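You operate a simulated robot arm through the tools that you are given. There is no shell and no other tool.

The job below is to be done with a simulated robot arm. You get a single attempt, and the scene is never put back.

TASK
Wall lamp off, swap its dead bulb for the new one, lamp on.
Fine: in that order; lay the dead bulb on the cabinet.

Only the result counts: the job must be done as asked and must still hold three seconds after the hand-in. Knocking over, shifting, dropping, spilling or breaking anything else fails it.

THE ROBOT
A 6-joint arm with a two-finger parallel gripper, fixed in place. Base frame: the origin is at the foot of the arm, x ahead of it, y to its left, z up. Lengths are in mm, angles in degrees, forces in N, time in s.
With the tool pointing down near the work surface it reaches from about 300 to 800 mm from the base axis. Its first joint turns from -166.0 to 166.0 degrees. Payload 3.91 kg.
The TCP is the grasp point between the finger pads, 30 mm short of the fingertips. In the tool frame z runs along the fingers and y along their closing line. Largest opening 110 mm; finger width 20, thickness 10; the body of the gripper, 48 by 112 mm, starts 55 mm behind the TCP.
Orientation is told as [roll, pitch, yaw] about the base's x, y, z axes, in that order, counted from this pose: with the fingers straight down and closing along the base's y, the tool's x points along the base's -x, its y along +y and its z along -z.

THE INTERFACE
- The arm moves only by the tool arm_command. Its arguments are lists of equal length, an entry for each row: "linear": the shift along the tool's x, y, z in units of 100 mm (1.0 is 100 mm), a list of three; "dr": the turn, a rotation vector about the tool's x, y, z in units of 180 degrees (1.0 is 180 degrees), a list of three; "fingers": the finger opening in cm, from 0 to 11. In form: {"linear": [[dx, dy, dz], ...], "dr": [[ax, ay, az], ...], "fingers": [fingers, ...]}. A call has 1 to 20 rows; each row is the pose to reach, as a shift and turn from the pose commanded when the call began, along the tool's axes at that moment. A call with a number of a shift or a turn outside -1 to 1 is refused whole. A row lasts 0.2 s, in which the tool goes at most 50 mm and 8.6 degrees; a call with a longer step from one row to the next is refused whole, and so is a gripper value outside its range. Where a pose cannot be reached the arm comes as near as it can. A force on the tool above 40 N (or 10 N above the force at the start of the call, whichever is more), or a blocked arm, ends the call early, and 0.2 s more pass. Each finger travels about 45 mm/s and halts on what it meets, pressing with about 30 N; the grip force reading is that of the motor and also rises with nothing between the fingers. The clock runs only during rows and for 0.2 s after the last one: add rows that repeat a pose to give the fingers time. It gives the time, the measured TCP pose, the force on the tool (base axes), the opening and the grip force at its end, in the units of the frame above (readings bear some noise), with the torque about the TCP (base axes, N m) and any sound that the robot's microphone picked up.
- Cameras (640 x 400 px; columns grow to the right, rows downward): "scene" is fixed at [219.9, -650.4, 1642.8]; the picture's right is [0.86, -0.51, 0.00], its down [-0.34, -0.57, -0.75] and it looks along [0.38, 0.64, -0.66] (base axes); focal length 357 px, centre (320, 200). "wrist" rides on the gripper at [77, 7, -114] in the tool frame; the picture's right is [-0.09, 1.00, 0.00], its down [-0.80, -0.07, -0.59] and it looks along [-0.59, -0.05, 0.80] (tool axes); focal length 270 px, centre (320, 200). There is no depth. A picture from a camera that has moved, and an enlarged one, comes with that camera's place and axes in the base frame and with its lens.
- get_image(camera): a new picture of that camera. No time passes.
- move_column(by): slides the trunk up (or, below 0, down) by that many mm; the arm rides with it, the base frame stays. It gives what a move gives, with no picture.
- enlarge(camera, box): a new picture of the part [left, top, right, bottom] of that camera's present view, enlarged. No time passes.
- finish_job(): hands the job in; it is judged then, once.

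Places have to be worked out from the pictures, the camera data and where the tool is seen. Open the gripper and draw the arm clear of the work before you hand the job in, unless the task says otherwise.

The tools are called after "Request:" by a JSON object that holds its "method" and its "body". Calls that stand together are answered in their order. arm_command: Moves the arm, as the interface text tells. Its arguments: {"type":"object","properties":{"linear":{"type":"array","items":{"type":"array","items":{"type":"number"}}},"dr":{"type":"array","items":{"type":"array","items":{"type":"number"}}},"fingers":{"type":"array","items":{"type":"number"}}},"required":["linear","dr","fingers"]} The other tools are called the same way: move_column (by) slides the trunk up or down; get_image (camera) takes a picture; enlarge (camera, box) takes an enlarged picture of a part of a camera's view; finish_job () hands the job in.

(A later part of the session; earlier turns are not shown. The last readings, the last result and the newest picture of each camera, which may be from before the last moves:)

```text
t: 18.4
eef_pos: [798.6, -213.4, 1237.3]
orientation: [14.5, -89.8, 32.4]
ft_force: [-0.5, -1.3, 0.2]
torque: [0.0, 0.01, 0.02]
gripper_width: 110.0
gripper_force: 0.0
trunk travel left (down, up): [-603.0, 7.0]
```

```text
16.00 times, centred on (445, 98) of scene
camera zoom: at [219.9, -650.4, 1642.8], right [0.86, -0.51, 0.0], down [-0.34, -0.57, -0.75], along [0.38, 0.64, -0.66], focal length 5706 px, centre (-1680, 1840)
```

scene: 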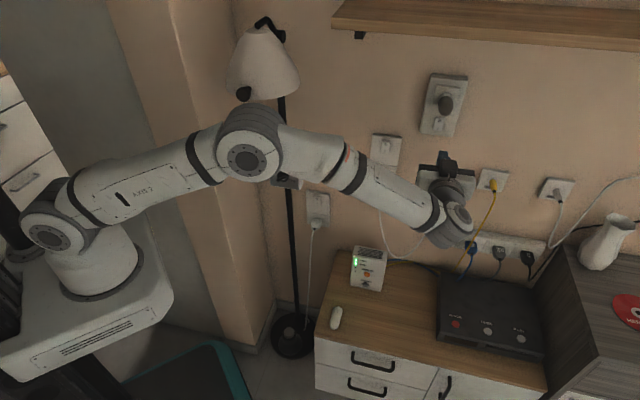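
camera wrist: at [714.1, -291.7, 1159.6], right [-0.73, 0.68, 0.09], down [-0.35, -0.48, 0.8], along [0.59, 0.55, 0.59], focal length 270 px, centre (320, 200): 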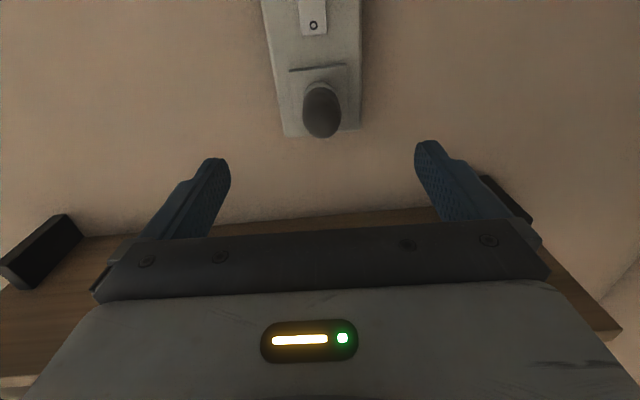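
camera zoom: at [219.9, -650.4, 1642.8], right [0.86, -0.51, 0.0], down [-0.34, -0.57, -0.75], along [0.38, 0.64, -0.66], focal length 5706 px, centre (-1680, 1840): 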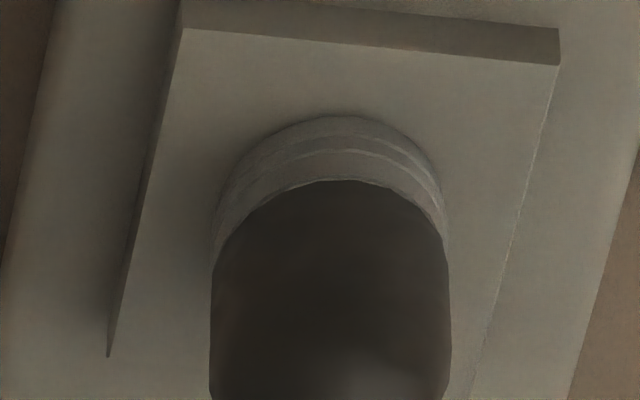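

The dead bulb has a pale cap and sits in the square backing plate. I enlarge the new bulb to see its cap: screw thread, bayonet or push-in.

Request:
{"method": "enlarge", "body": {"camera": "scene", "box": [320, 302, 352, 322]}}

Request:
{"method": "enlarge", "body": {"camera": "scene", "box": [320, 312, 352, 332]}}

Request:
{"method": "enlarge", "body": {"camera": "wrist", "box": [288, 60, 352, 100]}}

```text
16.00 times, centred on (336, 312) of scene
camera zoom: at [219.9, -650.4, 1642.8], right [0.86, -0.51, 0.0], down [-0.34, -0.57, -0.75], along [0.38, 0.64, -0.66], focal length 5706 px, centre (64, -1592)
```

zoom: 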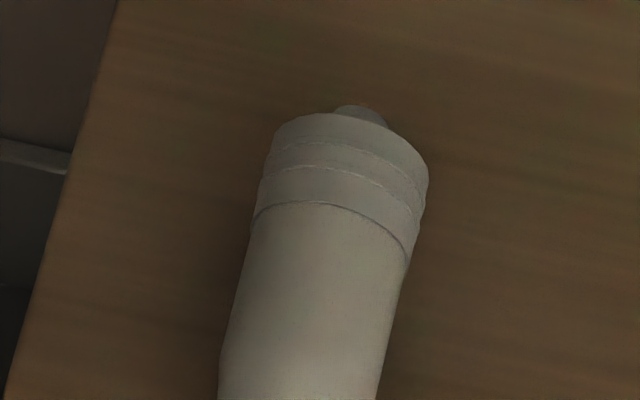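

```text
16.00 times, centred on (336, 322) of scene
camera zoom: at [219.9, -650.4, 1642.8], right [0.86, -0.51, 0.0], down [-0.34, -0.57, -0.75], along [0.38, 0.64, -0.66], focal length 5706 px, centre (64, -1752)
```

zoom: 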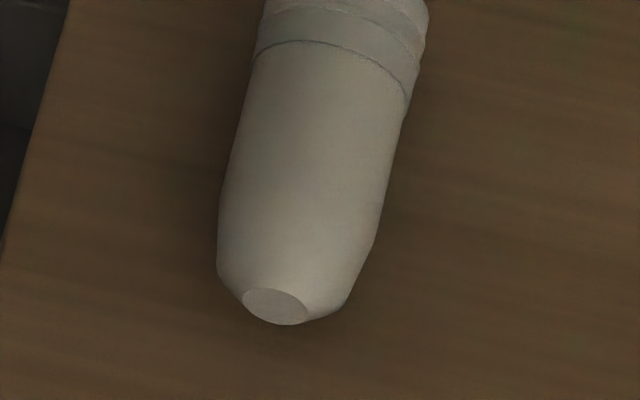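

```text
10.00 times, centred on (320, 80) of wrist
camera zoom: at [714.1, -291.7, 1159.6], right [-0.73, 0.68, 0.09], down [-0.35, -0.48, 0.8], along [0.59, 0.55, 0.59], focal length 2703 px, centre (320, 1400)
```

zoom: 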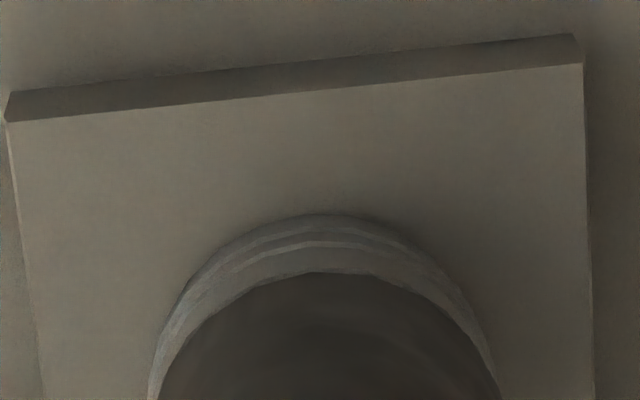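

The cap has ridged bands and a contact nub, so it is probably an Edison screw. Before gripping I want the exact wall direction, so I enlarge the ends of the shelf and cabinet edges.

Request:
{"method": "enlarge", "body": {"camera": "scene", "box": [320, 0, 400, 50]}}

Request:
{"method": "enlarge", "body": {"camera": "scene", "box": [560, 10, 640, 60]}}

Request:
{"method": "enlarge", "body": {"camera": "scene", "box": [300, 320, 380, 370]}}

Request:
{"method": "enlarge", "body": {"camera": "scene", "box": [490, 350, 570, 400]}}

```text
8.00 times, centred on (360, 25) of scene
camera zoom: at [219.9, -650.4, 1642.8], right [0.86, -0.51, 0.0], down [-0.34, -0.57, -0.75], along [0.38, 0.64, -0.66], focal length 2853 px, centre (0, 1600)
```

zoom: 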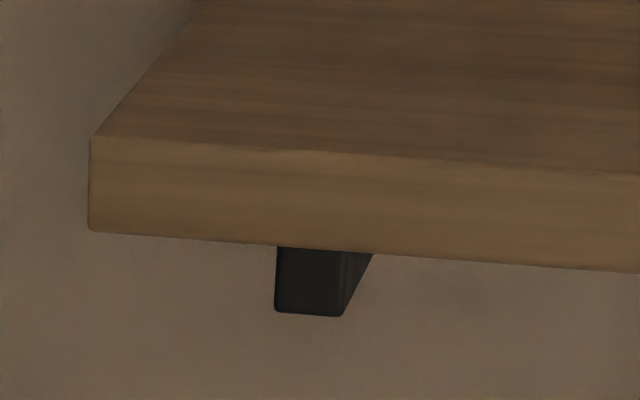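

```text
8.00 times, centred on (600, 35) of scene
camera zoom: at [219.9, -650.4, 1642.8], right [0.86, -0.51, 0.0], down [-0.34, -0.57, -0.75], along [0.38, 0.64, -0.66], focal length 2853 px, centre (-1920, 1520)
```

zoom: 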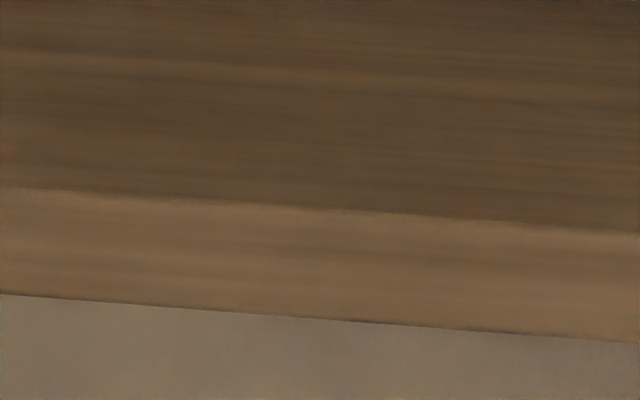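

```text
8.00 times, centred on (340, 345) of scene
camera zoom: at [219.9, -650.4, 1642.8], right [0.86, -0.51, 0.0], down [-0.34, -0.57, -0.75], along [0.38, 0.64, -0.66], focal length 2853 px, centre (160, -960)
```

zoom: 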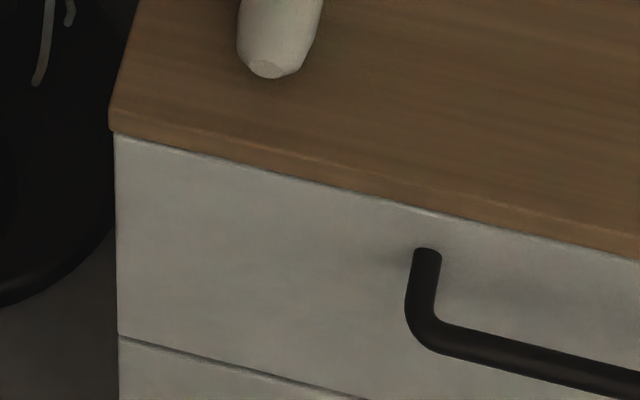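

```text
8.00 times, centred on (530, 375) of scene
camera zoom: at [219.9, -650.4, 1642.8], right [0.86, -0.51, 0.0], down [-0.34, -0.57, -0.75], along [0.38, 0.64, -0.66], focal length 2853 px, centre (-1360, -1200)
```

zoom: 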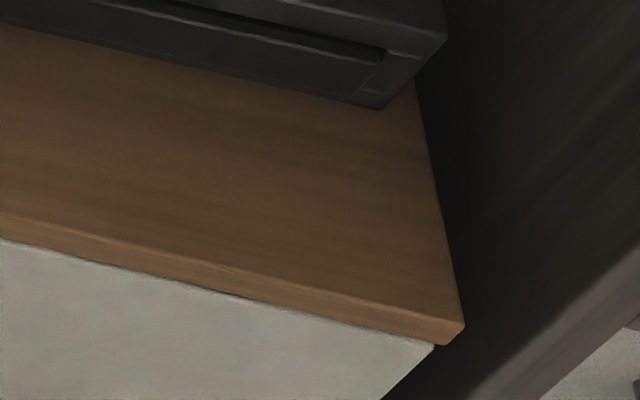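

Two long edges both give a wall normal at exactly 45°, so my yaw is 2° off. In wall coordinates the bulb axis is at q ≈ -708, z ≈ 1240, with the tip at n ≈ 512. I correct the yaw and centre on that axis.

Request:
{"method": "arm_command", "body": {"linear": [[-0.01, 0.04, 0], [-0.027, 0.074, 0], [-0.027, 0.074, 0]], "dr": [[0.0055, 0, 0], [0.0111, 0, 0], [0.0111, 0, 0]], "fingers": [11, 11, 11]}}

Request:
{"method": "enlarge", "body": {"camera": "wrist", "box": [256, 80, 384, 160]}}

Request:
{"method": "get_image", "body": {"camera": "wrist"}}

```text
t: 19.1
eef_pos: [792.4, -208.7, 1240.7]
orientation: [10.3, -89.8, 34.6]
ft_force: [0.5, 0.0, 0.7]
torque: [0.01, -0.03, 0.02]
gripper_width: 109.7
gripper_force: 0.0
trunk travel left (down, up): [-603.0, 7.0]
```

```text
5.00 times, centred on (320, 120) of wrist
camera zoom: at [705.9, -283.6, 1162.9], right [-0.7, 0.71, 0.09], down [-0.37, -0.47, 0.8], along [0.61, 0.53, 0.59], focal length 1351 px, centre (320, 600)
```

zoom: 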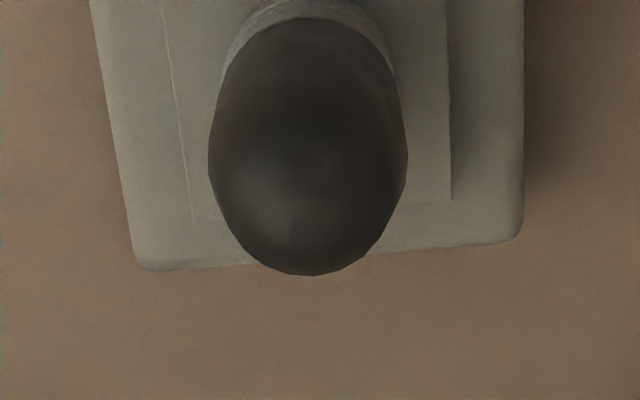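

```text
taken
camera wrist: at [705.9, -283.6, 1162.9], right [-0.7, 0.71, 0.09], down [-0.37, -0.47, 0.8], along [0.61, 0.53, 0.59], focal length 270 px, centre (320, 200)
```

wrist: 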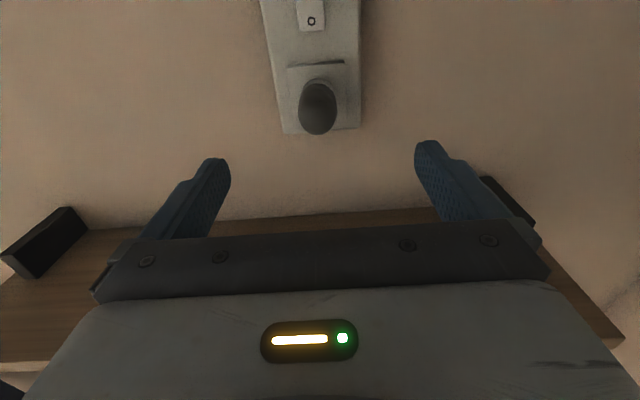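

Alignment is good: TCP q ≈ -708, z ≈ 1240.7, and the bulb axis at q ≈ -708.5, z ≈ 1241. I advance 125 mm so the open fingers straddle the glass.

Request:
{"method": "arm_command", "body": {"linear": [[0, 0, 0.25], [0, 0, 0.5], [0, 0, 0.75], [0, 0, 1.0], [0, 0, 1.0]], "dr": [[0, 0, 0], [0, 0, 0], [0, 0, 0], [0, 0, 0], [0, 0, 0]], "fingers": [11, 11, 11, 11, 11]}}

Request:
{"method": "arm_command", "body": {"linear": [[0, 0, 0.08], [0, 0, 0.16], [0, 0, 0.25], [0, 0, 0.25]], "dr": [[0, 0, 0], [0, 0, 0], [0, 0, 0], [0, 0, 0]], "fingers": [11, 11, 11, 11]}}

Request:
{"method": "get_image", "body": {"camera": "wrist"}}

Request:
{"method": "enlarge", "body": {"camera": "scene", "box": [396, 70, 492, 130]}}

```text
t: 20.4
eef_pos: [863.9, -137.1, 1240.6]
orientation: [13.4, -89.9, 31.5]
ft_force: [-0.5, -0.1, 0.3]
torque: [0.01, -0.01, -0.01]
gripper_width: 110.2
gripper_force: 0.2
trunk travel left (down, up): [-603.0, 7.0]
```

```text
t: 21.4
eef_pos: [880.4, -119.3, 1240.3]
orientation: [14.1, -89.8, 30.8]
ft_force: [-0.8, -0.2, -0.4]
torque: [-0.01, 0.01, -0.02]
gripper_width: 109.9
gripper_force: 0.0
trunk travel left (down, up): [-603.0, 7.0]
```

```text
taken
camera wrist: at [794.2, -195.5, 1162.7], right [-0.7, 0.71, 0.09], down [-0.37, -0.47, 0.8], along [0.61, 0.53, 0.59], focal length 270 px, centre (320, 200)
```

wrist: 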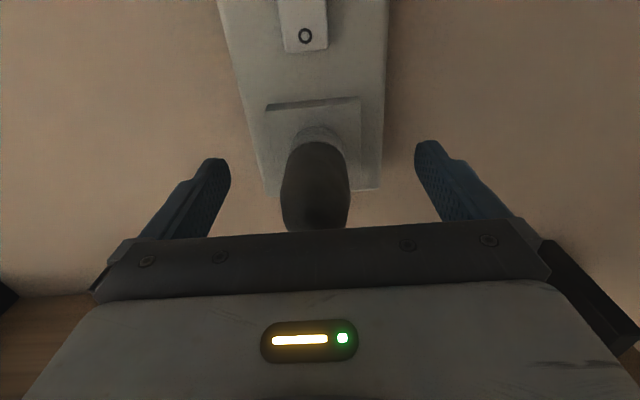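

```text
6.67 times, centred on (444, 100) of scene
camera zoom: at [219.9, -650.4, 1642.8], right [0.86, -0.51, 0.0], down [-0.34, -0.57, -0.75], along [0.38, 0.64, -0.66], focal length 2378 px, centre (-507, 867)
```

zoom: 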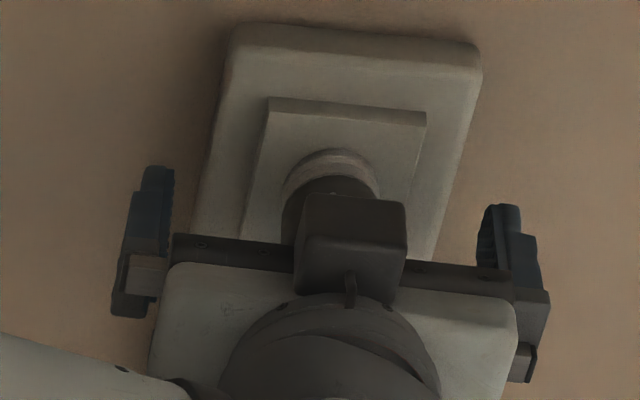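

The open fingers straddle the bulb with the tips about 10 mm short of the backing plate. I close them on the glass.

Request:
{"method": "arm_command", "body": {"linear": [[0, 0, 0], [0, 0, 0], [0, 0, 0], [0, 0, 0], [0, 0, 0], [0, 0, 0], [0, 0, 0]], "dr": [[0, 0, 0], [0, 0, 0], [0, 0, 0], [0, 0, 0], [0, 0, 0], [0, 0, 0], [0, 0, 0]], "fingers": [9, 7, 5.5, 4, 2, 2, 2]}}

Request:
{"method": "get_image", "body": {"camera": "wrist"}}

Request:
{"method": "enlarge", "body": {"camera": "wrist", "box": [240, 90, 400, 190]}}

```text
t: 22.9
eef_pos: [881.0, -119.2, 1240.4]
orientation: [13.9, -89.8, 31.1]
ft_force: [1.3, -2.0, -0.6]
torque: [0.02, -0.02, -0.09]
gripper_width: 32.1
gripper_force: 30.0
trunk travel left (down, up): [-603.0, 7.0]
heard: snap
```

```text
taken
camera wrist: at [794.3, -195.8, 1162.6], right [-0.7, 0.71, 0.09], down [-0.37, -0.47, 0.8], along [0.61, 0.53, 0.59], focal length 270 px, centre (320, 200)
```

wrist: 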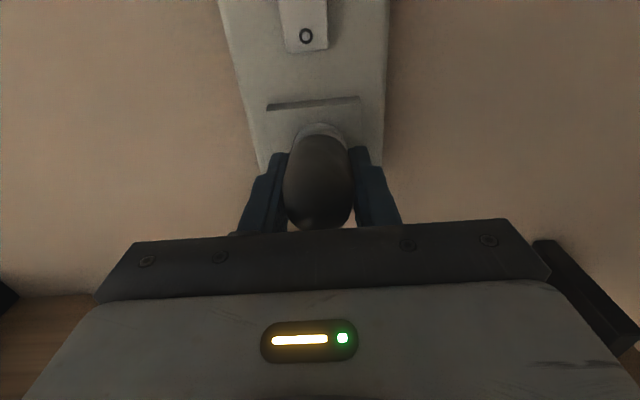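

```text
4.00 times, centred on (320, 140) of wrist
camera zoom: at [794.3, -195.8, 1162.6], right [-0.7, 0.71, 0.09], down [-0.37, -0.47, 0.8], along [0.61, 0.53, 0.59], focal length 1081 px, centre (320, 440)
```

zoom: 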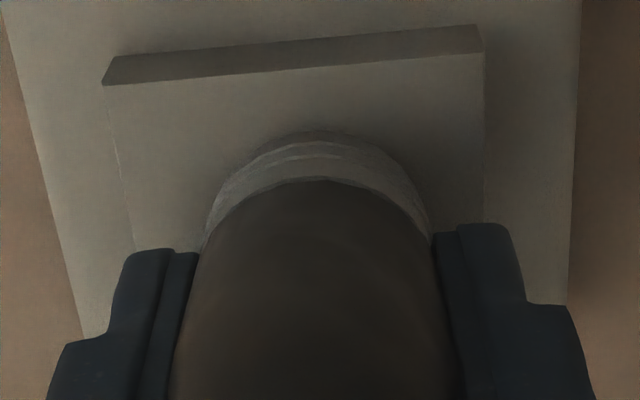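

I heard a snap as the fingers closed to 32.1 mm, with the motor pressing 30 N. Before doing anything else I look closely at the bulb and its cap for damage.

Request:
{"method": "enlarge", "body": {"camera": "scene", "box": [420, 80, 468, 110]}}

Request:
{"method": "enlarge", "body": {"camera": "wrist", "box": [270, 120, 370, 182]}}

Request:
{"method": "enlarge", "body": {"camera": "wrist", "box": [270, 170, 370, 232]}}

```text
13.33 times, centred on (444, 95) of scene
camera zoom: at [219.9, -650.4, 1642.8], right [0.86, -0.51, 0.0], down [-0.34, -0.57, -0.75], along [0.38, 0.64, -0.66], focal length 4755 px, centre (-1333, 1600)
```

zoom: 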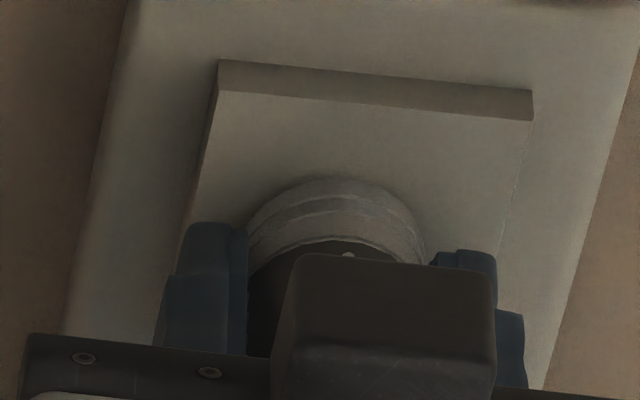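

```text
6.40 times, centred on (320, 151) of wrist
camera zoom: at [794.3, -195.8, 1162.6], right [-0.7, 0.71, 0.09], down [-0.37, -0.47, 0.8], along [0.61, 0.53, 0.59], focal length 1730 px, centre (320, 514)
```

zoom: 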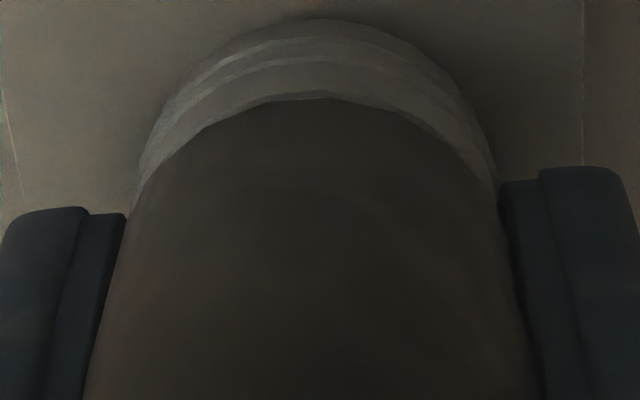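

```text
6.40 times, centred on (320, 201) of wrist
camera zoom: at [794.3, -195.8, 1162.6], right [-0.7, 0.71, 0.09], down [-0.37, -0.47, 0.8], along [0.61, 0.53, 0.59], focal length 1730 px, centre (320, 194)
```

zoom: 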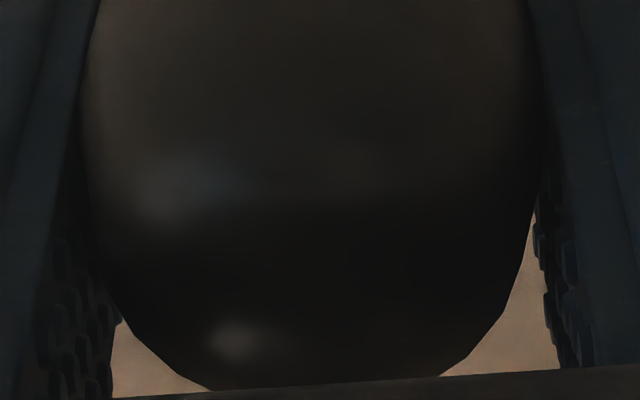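

No damage shows, and the bulb sits firmly between the pads. I try a small unscrewing turn of 25° counter-clockwise (negative about tool z) and watch the torque.

Request:
{"method": "arm_command", "body": {"linear": [[0, 0, 0], [0, 0, 0], [0, 0, 0], [0, 0, 0], [0, 0, 0]], "dr": [[0, 0, -0.035], [0, 0, -0.07], [0, 0, -0.105], [0, 0, -0.14], [0, 0, -0.14]], "fingers": [2, 2, 2, 2, 2]}}

Request:
{"method": "get_image", "body": {"camera": "wrist"}}

Request:
{"method": "enlarge", "body": {"camera": "scene", "box": [396, 70, 492, 130]}}

```text
t: 24.1
eef_pos: [881.0, -118.5, 1240.3]
orientation: [-89.6, -64.8, 134.5]
ft_force: [2.1, -1.3, 0.7]
torque: [0.06, -0.04, -0.06]
gripper_width: 32.0
gripper_force: 30.1
trunk travel left (down, up): [-603.0, 7.0]
```

```text
taken
camera wrist: at [818.0, -218.7, 1166.8], right [-0.66, 0.66, -0.35], down [-0.62, -0.22, 0.76], along [0.43, 0.71, 0.56], focal length 270 px, centre (320, 200)
```

wrist: 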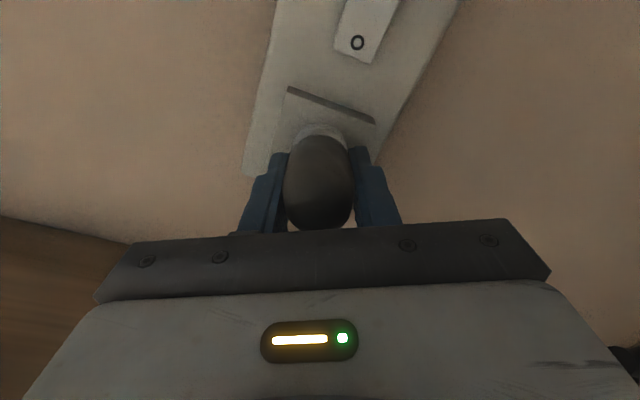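

```text
6.67 times, centred on (444, 100) of scene
camera zoom: at [219.9, -650.4, 1642.8], right [0.86, -0.51, 0.0], down [-0.34, -0.57, -0.75], along [0.38, 0.64, -0.66], focal length 2378 px, centre (-507, 867)
```

zoom: 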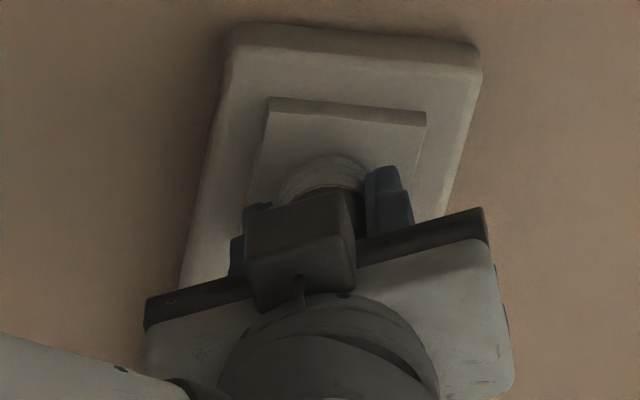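

The torque stays near zero, so the bulb turns freely or slips. I try a gentle 3 mm pull to see whether it is held axially.

Request:
{"method": "arm_command", "body": {"linear": [[0, 0, -0.01], [0, 0, -0.02], [0, 0, -0.03], [0, 0, -0.03]], "dr": [[0, 0, 0], [0, 0, 0], [0, 0, 0], [0, 0, 0]], "fingers": [2, 2, 2, 2]}}

Request:
{"method": "enlarge", "body": {"camera": "wrist", "box": [240, 90, 400, 190]}}

```text
t: 25.1
eef_pos: [878.4, -121.7, 1239.6]
orientation: [-89.5, -64.8, 134.5]
ft_force: [0.0, 0.4, 0.9]
torque: [0.04, -0.02, -0.04]
gripper_width: 31.7
gripper_force: 29.8
trunk travel left (down, up): [-603.0, 7.0]
```

```text
4.00 times, centred on (320, 140) of wrist
camera zoom: at [815.8, -221.0, 1166.5], right [-0.66, 0.66, -0.34], down [-0.61, -0.22, 0.76], along [0.43, 0.71, 0.56], focal length 1081 px, centre (320, 440)
```

zoom: 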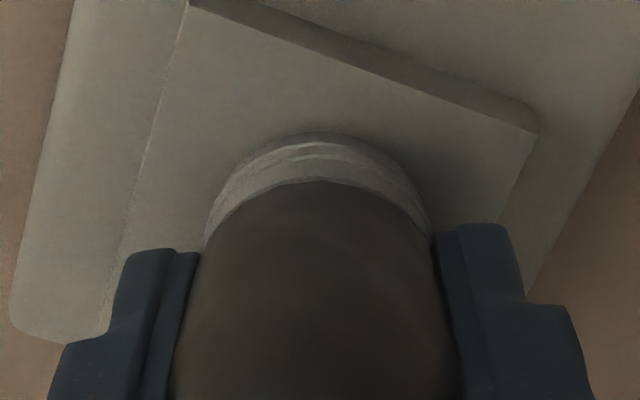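

There's no resistance, and the bulb moved with the fingers. It may be coming loose, so I continue pulling slowly along the axis.

Request:
{"method": "arm_command", "body": {"linear": [[0, 0, -0.02], [0, 0, -0.04], [0, 0, -0.06], [0, 0, -0.08], [0, 0, -0.1], [0, 0, -0.1]], "dr": [[0, 0, 0], [0, 0, 0], [0, 0, 0], [0, 0, 0], [0, 0, 0], [0, 0, 0]], "fingers": [2, 2, 2, 2, 2, 2]}}

Request:
{"method": "enlarge", "body": {"camera": "wrist", "box": [240, 90, 400, 190]}}

Request:
{"method": "enlarge", "body": {"camera": "scene", "box": [420, 80, 468, 110]}}

```text
t: 26.6
eef_pos: [872.4, -127.8, 1239.1]
orientation: [-89.6, -64.9, 134.4]
ft_force: [-0.5, 1.1, 0.8]
torque: [0.03, 0.0, 0.02]
gripper_width: 32.0
gripper_force: 30.3
trunk travel left (down, up): [-603.0, 7.0]
```

```text
4.00 times, centred on (320, 140) of wrist
camera zoom: at [808.8, -227.8, 1166.2], right [-0.66, 0.66, -0.34], down [-0.61, -0.22, 0.76], along [0.43, 0.71, 0.56], focal length 1081 px, centre (320, 440)
```

zoom: 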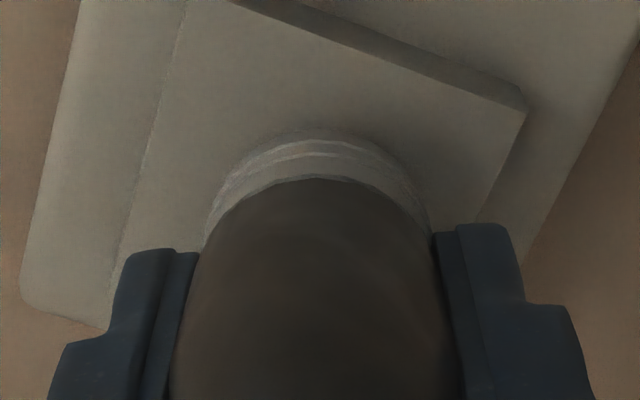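

```text
13.33 times, centred on (444, 95) of scene
camera zoom: at [219.9, -650.4, 1642.8], right [0.86, -0.51, 0.0], down [-0.34, -0.57, -0.75], along [0.38, 0.64, -0.66], focal length 4755 px, centre (-1333, 1600)
```

zoom: 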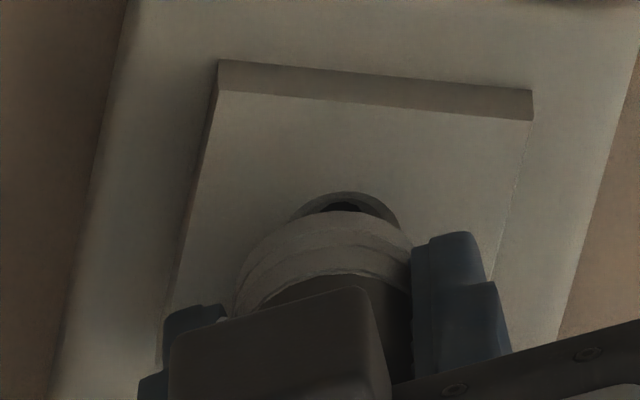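

The socket hole is now visible behind the cap, so the dead bulb is coming out. I draw it well clear and inspect the cap and the socket.

Request:
{"method": "arm_command", "body": {"linear": [[0, 0, -0.1], [0, 0, -0.25], [0, 0, -0.45], [0, 0, -0.65], [0, 0, -0.85], [0, 0, -1.0], [0, 0, -1.0]], "dr": [[0, 0, 0], [0, 0, 0.03], [0, 0, 0.06], [0, 0, 0.09], [0, 0, 0.12], [0, 0, 0.14], [0, 0, 0.14]], "fingers": [2, 2, 2, 2, 2, 2, 2]}}

Request:
{"method": "get_image", "body": {"camera": "wrist"}}

Request:
{"method": "enlarge", "body": {"camera": "wrist", "box": [240, 60, 400, 160]}}

Request:
{"method": "enlarge", "body": {"camera": "scene", "box": [412, 70, 476, 110]}}

```text
t: 28.1
eef_pos: [800.1, -197.5, 1241.5]
orientation: [22.2, -89.9, 22.6]
ft_force: [0.1, -0.6, -0.8]
torque: [0.03, -0.02, 0.01]
gripper_width: 31.7
gripper_force: 30.3
trunk travel left (down, up): [-603.0, 7.0]
```

```text
taken
camera wrist: at [713.2, -273.5, 1162.7], right [-0.7, 0.71, 0.09], down [-0.37, -0.47, 0.8], along [0.61, 0.53, 0.59], focal length 270 px, centre (320, 200)
```

wrist: 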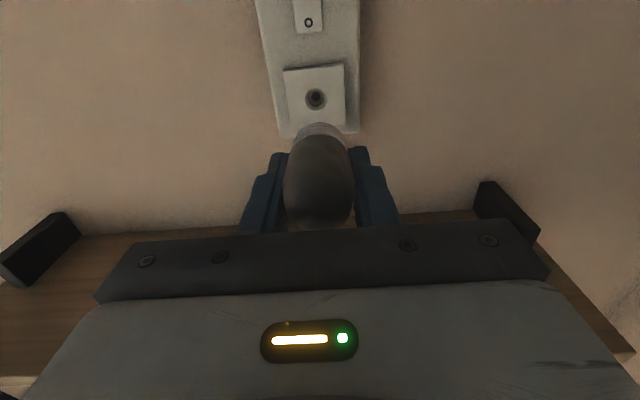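

```text
4.00 times, centred on (320, 110) of wrist
camera zoom: at [713.2, -273.5, 1162.7], right [-0.7, 0.71, 0.09], down [-0.37, -0.47, 0.8], along [0.61, 0.53, 0.59], focal length 1081 px, centre (320, 560)
```

zoom: 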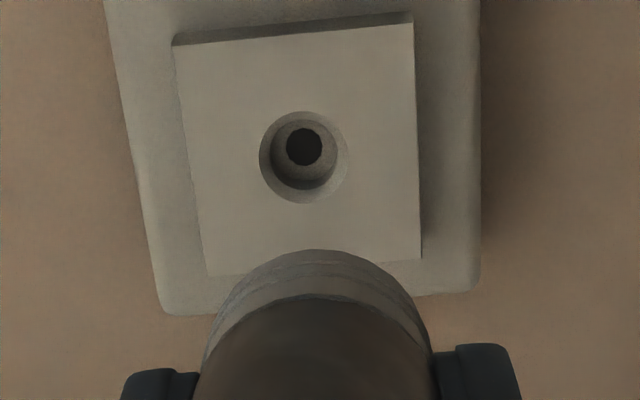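

```text
10.00 times, centred on (444, 90) of scene
camera zoom: at [219.9, -650.4, 1642.8], right [0.86, -0.51, 0.0], down [-0.34, -0.57, -0.75], along [0.38, 0.64, -0.66], focal length 3567 px, centre (-920, 1300)
```

zoom: 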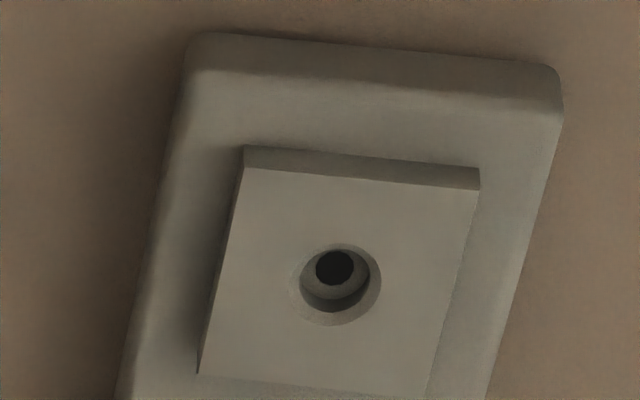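

The bulb was a push-fit plug in a chamfered socket hole, and it is out and held (31.7 mm). I'll lay it on the cabinet with the tool still horizontal, coming from the front. First I retreat away from the wall and shift left.

Request:
{"method": "arm_command", "body": {"linear": [[0, 0, -0.3], [0, 0, -0.6], [0, 0.1, -0.9], [0, 0.3, -1.0], [0, 0.5, -1.0], [0, 0.5, -1.0]], "dr": [[0, 0, 0], [0, 0, 0], [0, 0, 0], [0, 0, 0], [0, 0, 0], [0, 0, 0]], "fingers": [2, 2, 2, 2, 2, 2]}}

Request:
{"method": "arm_command", "body": {"linear": [[0, 0.2, -0.3], [0, 0.4, -0.6], [0, 0.6, -0.9], [0, 0.75, -1.0], [0, 0.75, -1.0]], "dr": [[0, 0, 0], [0, 0, 0], [0, 0, 0], [0, 0, 0], [0, 0, 0]], "fingers": [2, 2, 2, 2, 2]}}

Request:
{"method": "get_image", "body": {"camera": "scene"}}

Request:
{"method": "get_image", "body": {"camera": "wrist"}}

```text
t: 29.6
eef_pos: [695.7, -233.2, 1240.5]
orientation: [11.1, -89.8, 33.8]
ft_force: [-0.7, 0.8, 0.0]
torque: [0.0, -0.01, 0.02]
gripper_width: 31.7
gripper_force: 30.1
trunk travel left (down, up): [-603.0, 7.0]
```

```text
t: 30.8
eef_pos: [569.8, -251.5, 1240.9]
orientation: [8.7, -89.8, 36.1]
ft_force: [-1.3, -0.2, 0.0]
torque: [0.04, 0.01, 0.0]
gripper_width: 31.6
gripper_force: 30.3
trunk travel left (down, up): [-603.0, 7.0]
```

```text
taken
```

scene: 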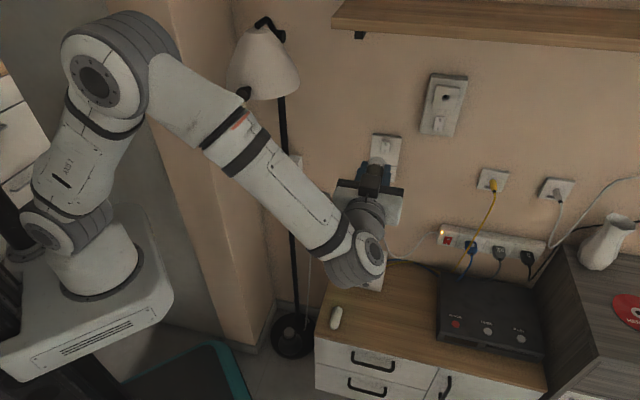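

```text
taken
camera wrist: at [483.8, -327.1, 1162.4], right [-0.7, 0.71, 0.09], down [-0.37, -0.47, 0.8], along [0.61, 0.53, 0.59], focal length 270 px, centre (320, 200)
```

wrist: 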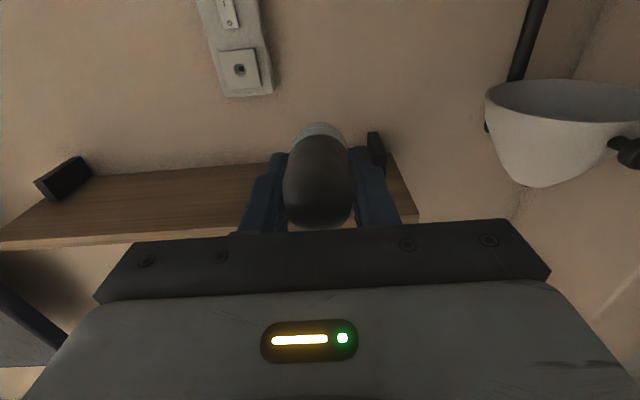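

The dead bulb is still firmly held. I slide the trunk down 450 mm so the tool comes to z ≈ 790, above and in front of the cabinet.

Request:
{"method": "move_column", "body": {"by": -450}}

Request:
{"method": "get_image", "body": {"camera": "scene"}}

Request:
{"method": "get_image", "body": {"camera": "wrist"}}

```text
refused: -450 is not a number from -400 to 400
```

```text
taken
```

scene: 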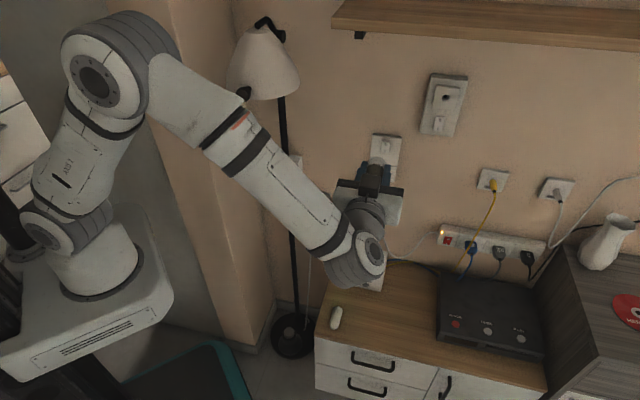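

```text
taken
camera wrist: at [483.8, -327.1, 1162.4], right [-0.7, 0.71, 0.09], down [-0.37, -0.47, 0.8], along [0.61, 0.53, 0.59], focal length 270 px, centre (320, 200)
```

wrist: 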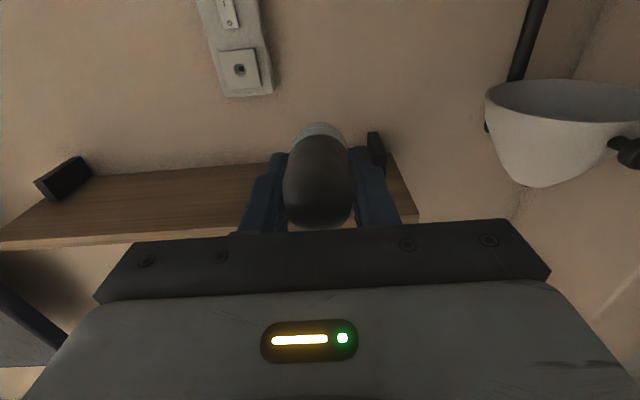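

The column call only accepts up to 400 mm at a time, so I go down 400 mm, to z ≈ 841.

Request:
{"method": "move_column", "body": {"by": -400}}

Request:
{"method": "get_image", "body": {"camera": "scene"}}

Request:
{"method": "get_image", "body": {"camera": "wrist"}}

```text
t: 34.6
eef_pos: [570.8, -250.8, 839.6]
orientation: [11.3, -89.9, 33.7]
ft_force: [0.1, 0.0, 0.1]
torque: [0.06, 0.0, 0.0]
gripper_width: 31.3
gripper_force: 29.9
trunk travel left (down, up): [-203.0, 407.0]
```

```text
taken
```

scene: 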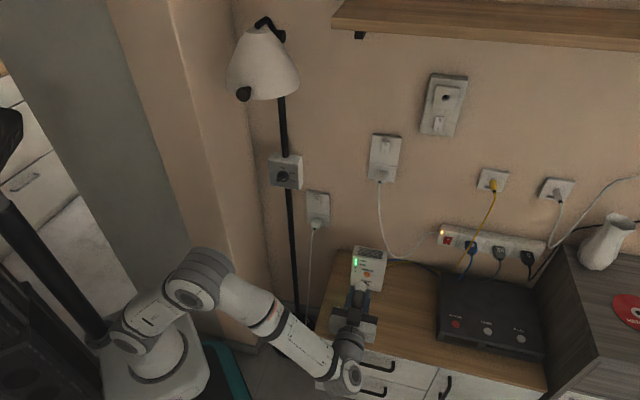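

```text
taken
camera wrist: at [483.9, -327.1, 762.4], right [-0.7, 0.71, 0.09], down [-0.37, -0.47, 0.8], along [0.61, 0.53, 0.59], focal length 270 px, centre (320, 200)
```

wrist: 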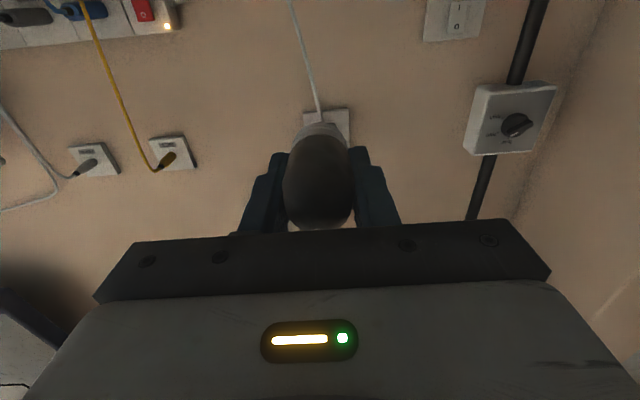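

The wrist camera looks upward in this pose and can't see the cabinet. I roll the tool 180° about its own axis, which the held bulb doesn't mind, so the camera ends up above looking down. First I turn 90°.

Request:
{"method": "arm_command", "body": {"linear": [[0, 0, 0], [0, 0, 0], [0, 0, 0], [0, 0, 0], [0, 0, 0], [0, 0, 0], [0, 0, 0], [0, 0, 0], [0, 0, 0], [0, 0, 0], [0, 0, 0]], "dr": [[0, 0, 0.047], [0, 0, 0.094], [0, 0, 0.141], [0, 0, 0.188], [0, 0, 0.235], [0, 0, 0.282], [0, 0, 0.329], [0, 0, 0.376], [0, 0, 0.423], [0, 0, 0.47], [0, 0, 0.5]], "fingers": [2, 2, 2, 2, 2, 2, 2, 2, 2, 2, 2]}}

Request:
{"method": "get_image", "body": {"camera": "scene"}}

Request:
{"method": "get_image", "body": {"camera": "wrist"}}

```text
t: 37.0
eef_pos: [571.5, -250.9, 839.5]
orientation: [89.8, 0.1, -45.2]
ft_force: [0.0, -0.1, -0.9]
torque: [-0.02, -0.02, -0.01]
gripper_width: 31.5
gripper_force: 30.4
trunk travel left (down, up): [-203.0, 407.0]
```

```text
taken
```

scene: 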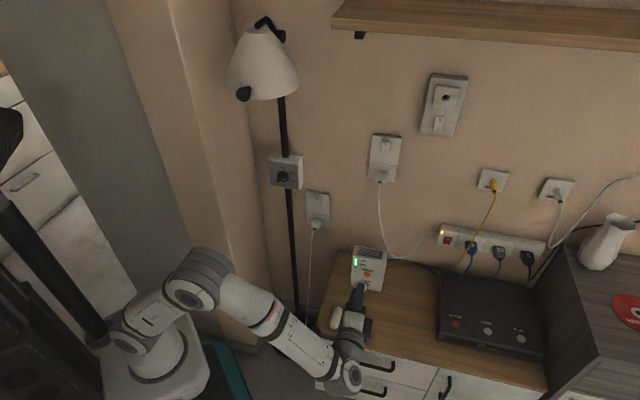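

```text
taken
camera wrist: at [434.9, -277.5, 846.6], right [0.07, -0.06, 1.0], down [0.14, -0.99, -0.07], along [0.99, 0.15, -0.06], focal length 270 px, centre (320, 200)
```

wrist: 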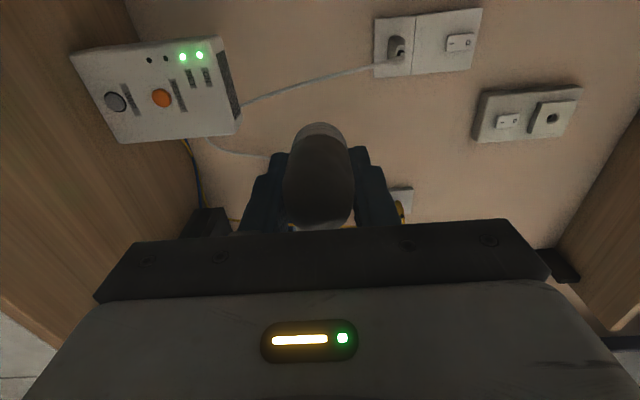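

The first 90° went fine. I continue with another 90° so the camera sits above the tool.

Request:
{"method": "arm_command", "body": {"linear": [[0, 0, 0], [0, 0, 0], [0, 0, 0], [0, 0, 0], [0, 0, 0], [0, 0, 0], [0, 0, 0], [0, 0, 0], [0, 0, 0], [0, 0, 0], [0, 0, 0]], "dr": [[0, 0, 0.047], [0, 0, 0.094], [0, 0, 0.141], [0, 0, 0.188], [0, 0, 0.235], [0, 0, 0.282], [0, 0, 0.329], [0, 0, 0.376], [0, 0, 0.423], [0, 0, 0.47], [0, 0, 0.5]], "fingers": [2, 2, 2, 2, 2, 2, 2, 2, 2, 2, 2]}}

Request:
{"method": "get_image", "body": {"camera": "wrist"}}

Request:
{"method": "enlarge", "body": {"camera": "wrist", "box": [240, 90, 400, 190]}}

Request:
{"method": "enlarge", "body": {"camera": "scene", "box": [300, 240, 428, 320]}}

```text
t: 39.4
eef_pos: [571.8, -251.7, 840.3]
orientation: [-44.3, 89.8, -179.4]
ft_force: [0.1, 0.2, -0.1]
torque: [0.0, 0.01, -0.01]
gripper_width: 31.4
gripper_force: 30.3
trunk travel left (down, up): [-203.0, 407.0]
```

```text
taken
camera wrist: at [493.9, -336.6, 916.6], right [0.7, -0.71, -0.09], down [-0.47, -0.37, -0.8], along [0.53, 0.6, -0.59], focal length 270 px, centre (320, 200)
```

wrist: 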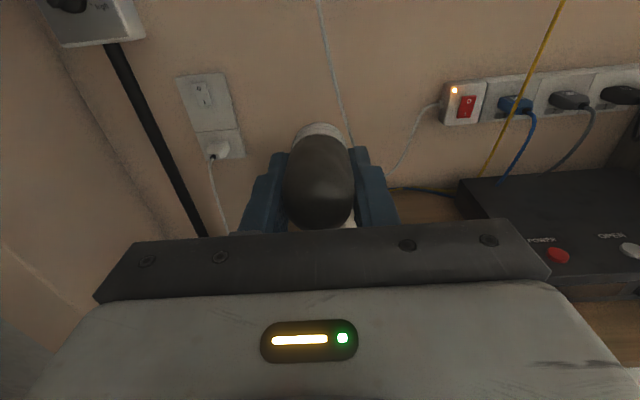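

```text
4.00 times, centred on (320, 140) of wrist
camera zoom: at [493.9, -336.6, 916.6], right [0.7, -0.71, -0.09], down [-0.47, -0.37, -0.8], along [0.53, 0.6, -0.59], focal length 1081 px, centre (320, 440)
```

zoom: 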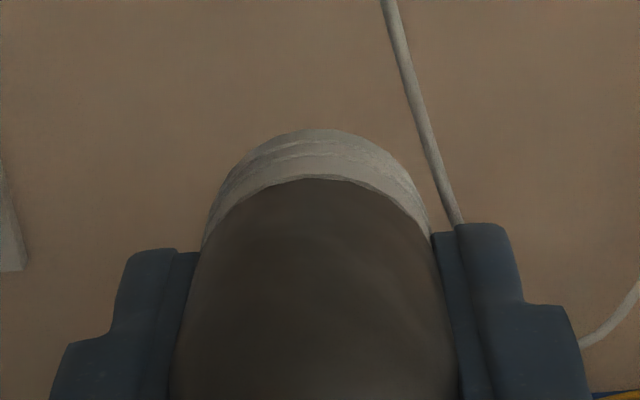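

```text
5.00 times, centred on (364, 280) of scene
camera zoom: at [219.9, -650.4, 1642.8], right [0.86, -0.51, 0.0], down [-0.34, -0.57, -0.75], along [0.38, 0.64, -0.66], focal length 1783 px, centre (100, -200)
```

zoom: 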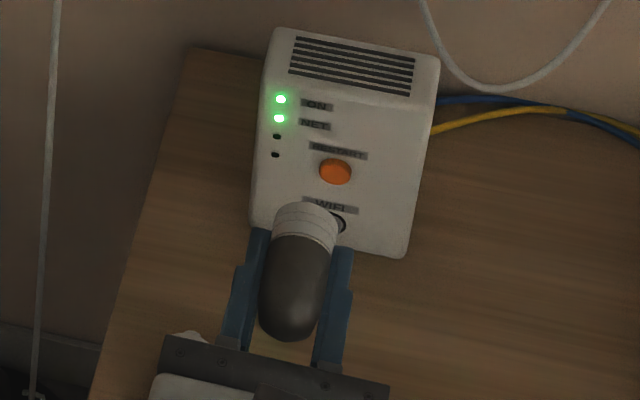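

The camera is now above and shows the bulb intact in the grip. I shift right to q ≈ -765, a free stretch of cabinet between the drawer handles and the black box, and come down partway.

Request:
{"method": "arm_command", "body": {"linear": [[-0.1, 0.2, 0], [-0.25, 0.4, 0], [-0.4, 0.6, 0], [-0.5, 0.8, 0], [-0.6, 0.95, 0], [-0.6, 0.95, 0]], "dr": [[0, 0, 0], [0, 0, 0], [0, 0, 0], [0, 0, 0], [0, 0, 0], [0, 0, 0]], "fingers": [2, 2, 2, 2, 2, 2]}}

Request:
{"method": "arm_command", "body": {"linear": [[-0.1, 0.2, 0], [-0.25, 0.4, 0], [-0.4, 0.6, 0.1], [-0.5, 0.75, 0.2], [-0.6, 0.88, 0.3], [-0.6, 0.88, 0.3]], "dr": [[0, 0, 0], [0, 0, 0], [0, 0, 0], [0, 0, 0], [0, 0, 0], [0, 0, 0]], "fingers": [2, 2, 2, 2, 2, 2]}}

Request:
{"method": "get_image", "body": {"camera": "wrist"}}

Request:
{"method": "get_image", "body": {"camera": "scene"}}

```text
t: 40.8
eef_pos: [636.0, -319.2, 780.1]
orientation: [-11.4, 89.8, -146.5]
ft_force: [-0.9, -0.6, 0.3]
torque: [-0.02, 0.02, 0.03]
gripper_width: 31.3
gripper_force: 29.8
trunk travel left (down, up): [-203.0, 407.0]
```

```text
t: 42.2
eef_pos: [720.1, -359.7, 719.5]
orientation: [-18.3, 89.9, -153.4]
ft_force: [0.6, 0.9, 0.2]
torque: [-0.01, 0.0, -0.02]
gripper_width: 31.4
gripper_force: 29.8
trunk travel left (down, up): [-203.0, 407.0]
```

```text
taken
camera wrist: at [643.2, -444.2, 796.0], right [0.7, -0.71, -0.09], down [-0.47, -0.37, -0.8], along [0.53, 0.6, -0.59], focal length 270 px, centre (320, 200)
```

wrist: 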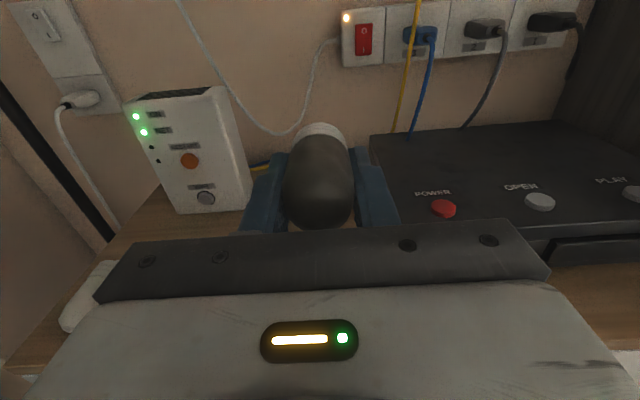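

```text
taken
```

scene: 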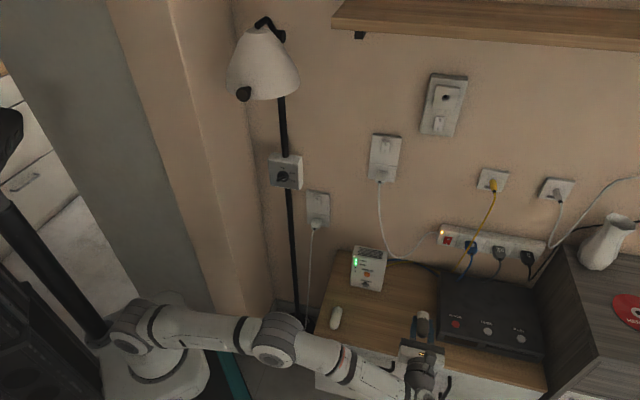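

The bulb is at n ≈ 255, q ≈ -763, z ≈ 720. I enlarge the cabinet's front-left corner and the new bulb in the wrist view to triangulate the cabinet top height.

Request:
{"method": "enlarge", "body": {"camera": "wrist", "box": [0, 250, 160, 350]}}

Request:
{"method": "enlarge", "body": {"camera": "wrist", "box": [0, 320, 128, 400]}}

Request:
{"method": "enlarge", "body": {"camera": "scene", "box": [310, 290, 358, 320]}}

Request:
{"method": "enlarge", "body": {"camera": "scene", "box": [300, 315, 348, 345]}}

```text
4.00 times, centred on (80, 300) of wrist
camera zoom: at [643.2, -444.2, 796.0], right [0.7, -0.71, -0.09], down [-0.47, -0.37, -0.8], along [0.53, 0.6, -0.59], focal length 1081 px, centre (1280, -200)
```

zoom: 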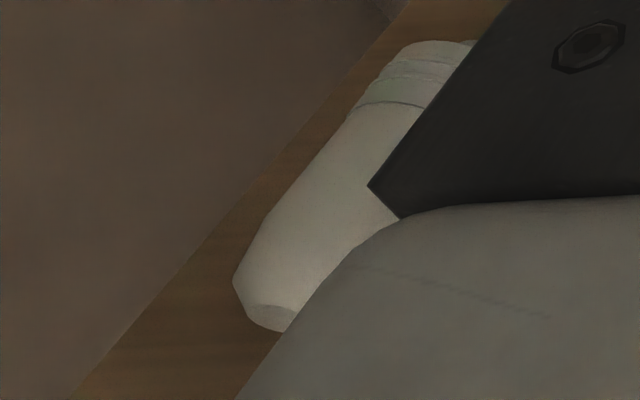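

```text
5.00 times, centred on (64, 360) of wrist
camera zoom: at [643.2, -444.2, 796.0], right [0.7, -0.71, -0.09], down [-0.47, -0.37, -0.8], along [0.53, 0.6, -0.59], focal length 1351 px, centre (1600, -600)
```

zoom: 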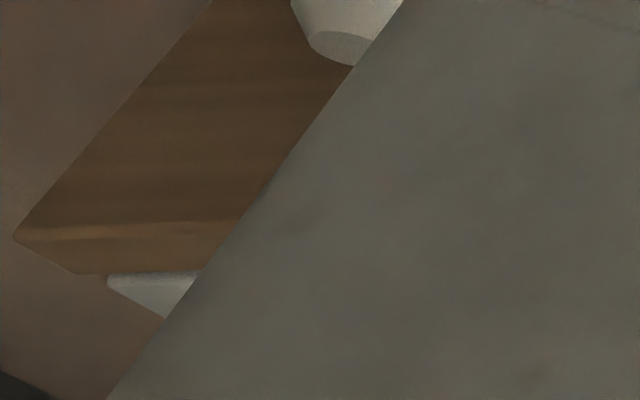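

```text
13.33 times, centred on (334, 305) of scene
camera zoom: at [219.9, -650.4, 1642.8], right [0.86, -0.51, 0.0], down [-0.34, -0.57, -0.75], along [0.38, 0.64, -0.66], focal length 4755 px, centre (133, -1200)
```

zoom: 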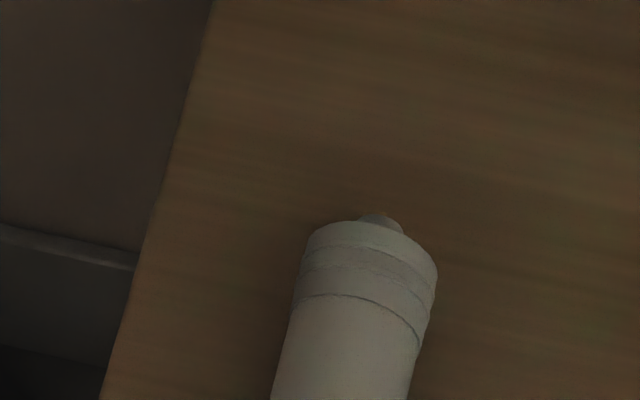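

```text
13.33 times, centred on (324, 330) of scene
camera zoom: at [219.9, -650.4, 1642.8], right [0.86, -0.51, 0.0], down [-0.34, -0.57, -0.75], along [0.38, 0.64, -0.66], focal length 4755 px, centre (267, -1533)
```

zoom: 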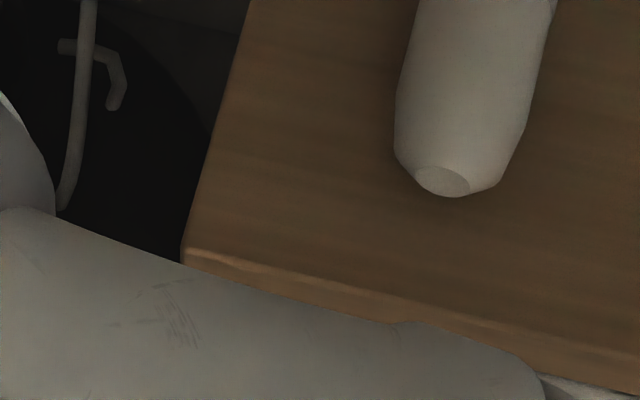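

Both cameras agree: the cabinet top is at z ≈ 552 and its front edge at n ≈ 249, so a lying bulb's axis should be at z ≈ 568. I move to n = 300 and come down to z ≈ 620.

Request:
{"method": "arm_command", "body": {"linear": [[-0.1, 0, 0.2], [-0.25, 0, 0.45], [-0.5, 0, 0.45], [-0.75, 0, 0.45], [-1.0, 0, 0.45], [-1.0, 0, 0.45]], "dr": [[0, 0, 0], [0, 0, 0], [0, 0, 0], [0, 0, 0], [0, 0, 0], [0, 0, 0]], "fingers": [2, 2, 2, 2, 2, 2]}}

Request:
{"method": "get_image", "body": {"camera": "wrist"}}

Request:
{"method": "enlarge", "body": {"camera": "scene", "box": [370, 300, 498, 380]}}

```text
t: 43.6
eef_pos: [754.2, -326.9, 619.7]
orientation: [-15.8, 89.7, -151.0]
ft_force: [0.5, 0.0, -0.7]
torque: [-0.02, -0.01, 0.0]
gripper_width: 31.5
gripper_force: 30.4
trunk travel left (down, up): [-203.0, 407.0]
```

```text
taken
camera wrist: at [677.0, -412.6, 696.0], right [0.7, -0.71, -0.09], down [-0.47, -0.37, -0.8], along [0.53, 0.6, -0.59], focal length 270 px, centre (320, 200)
```

wrist: 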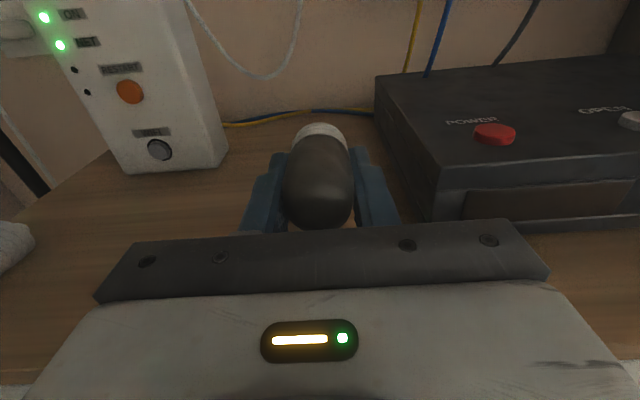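

```text
5.00 times, centred on (434, 340) of scene
camera zoom: at [219.9, -650.4, 1642.8], right [0.86, -0.51, 0.0], down [-0.34, -0.57, -0.75], along [0.38, 0.64, -0.66], focal length 1783 px, centre (-250, -500)
```

zoom: 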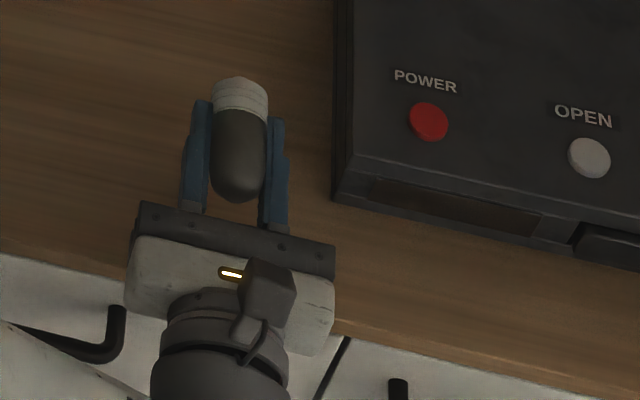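

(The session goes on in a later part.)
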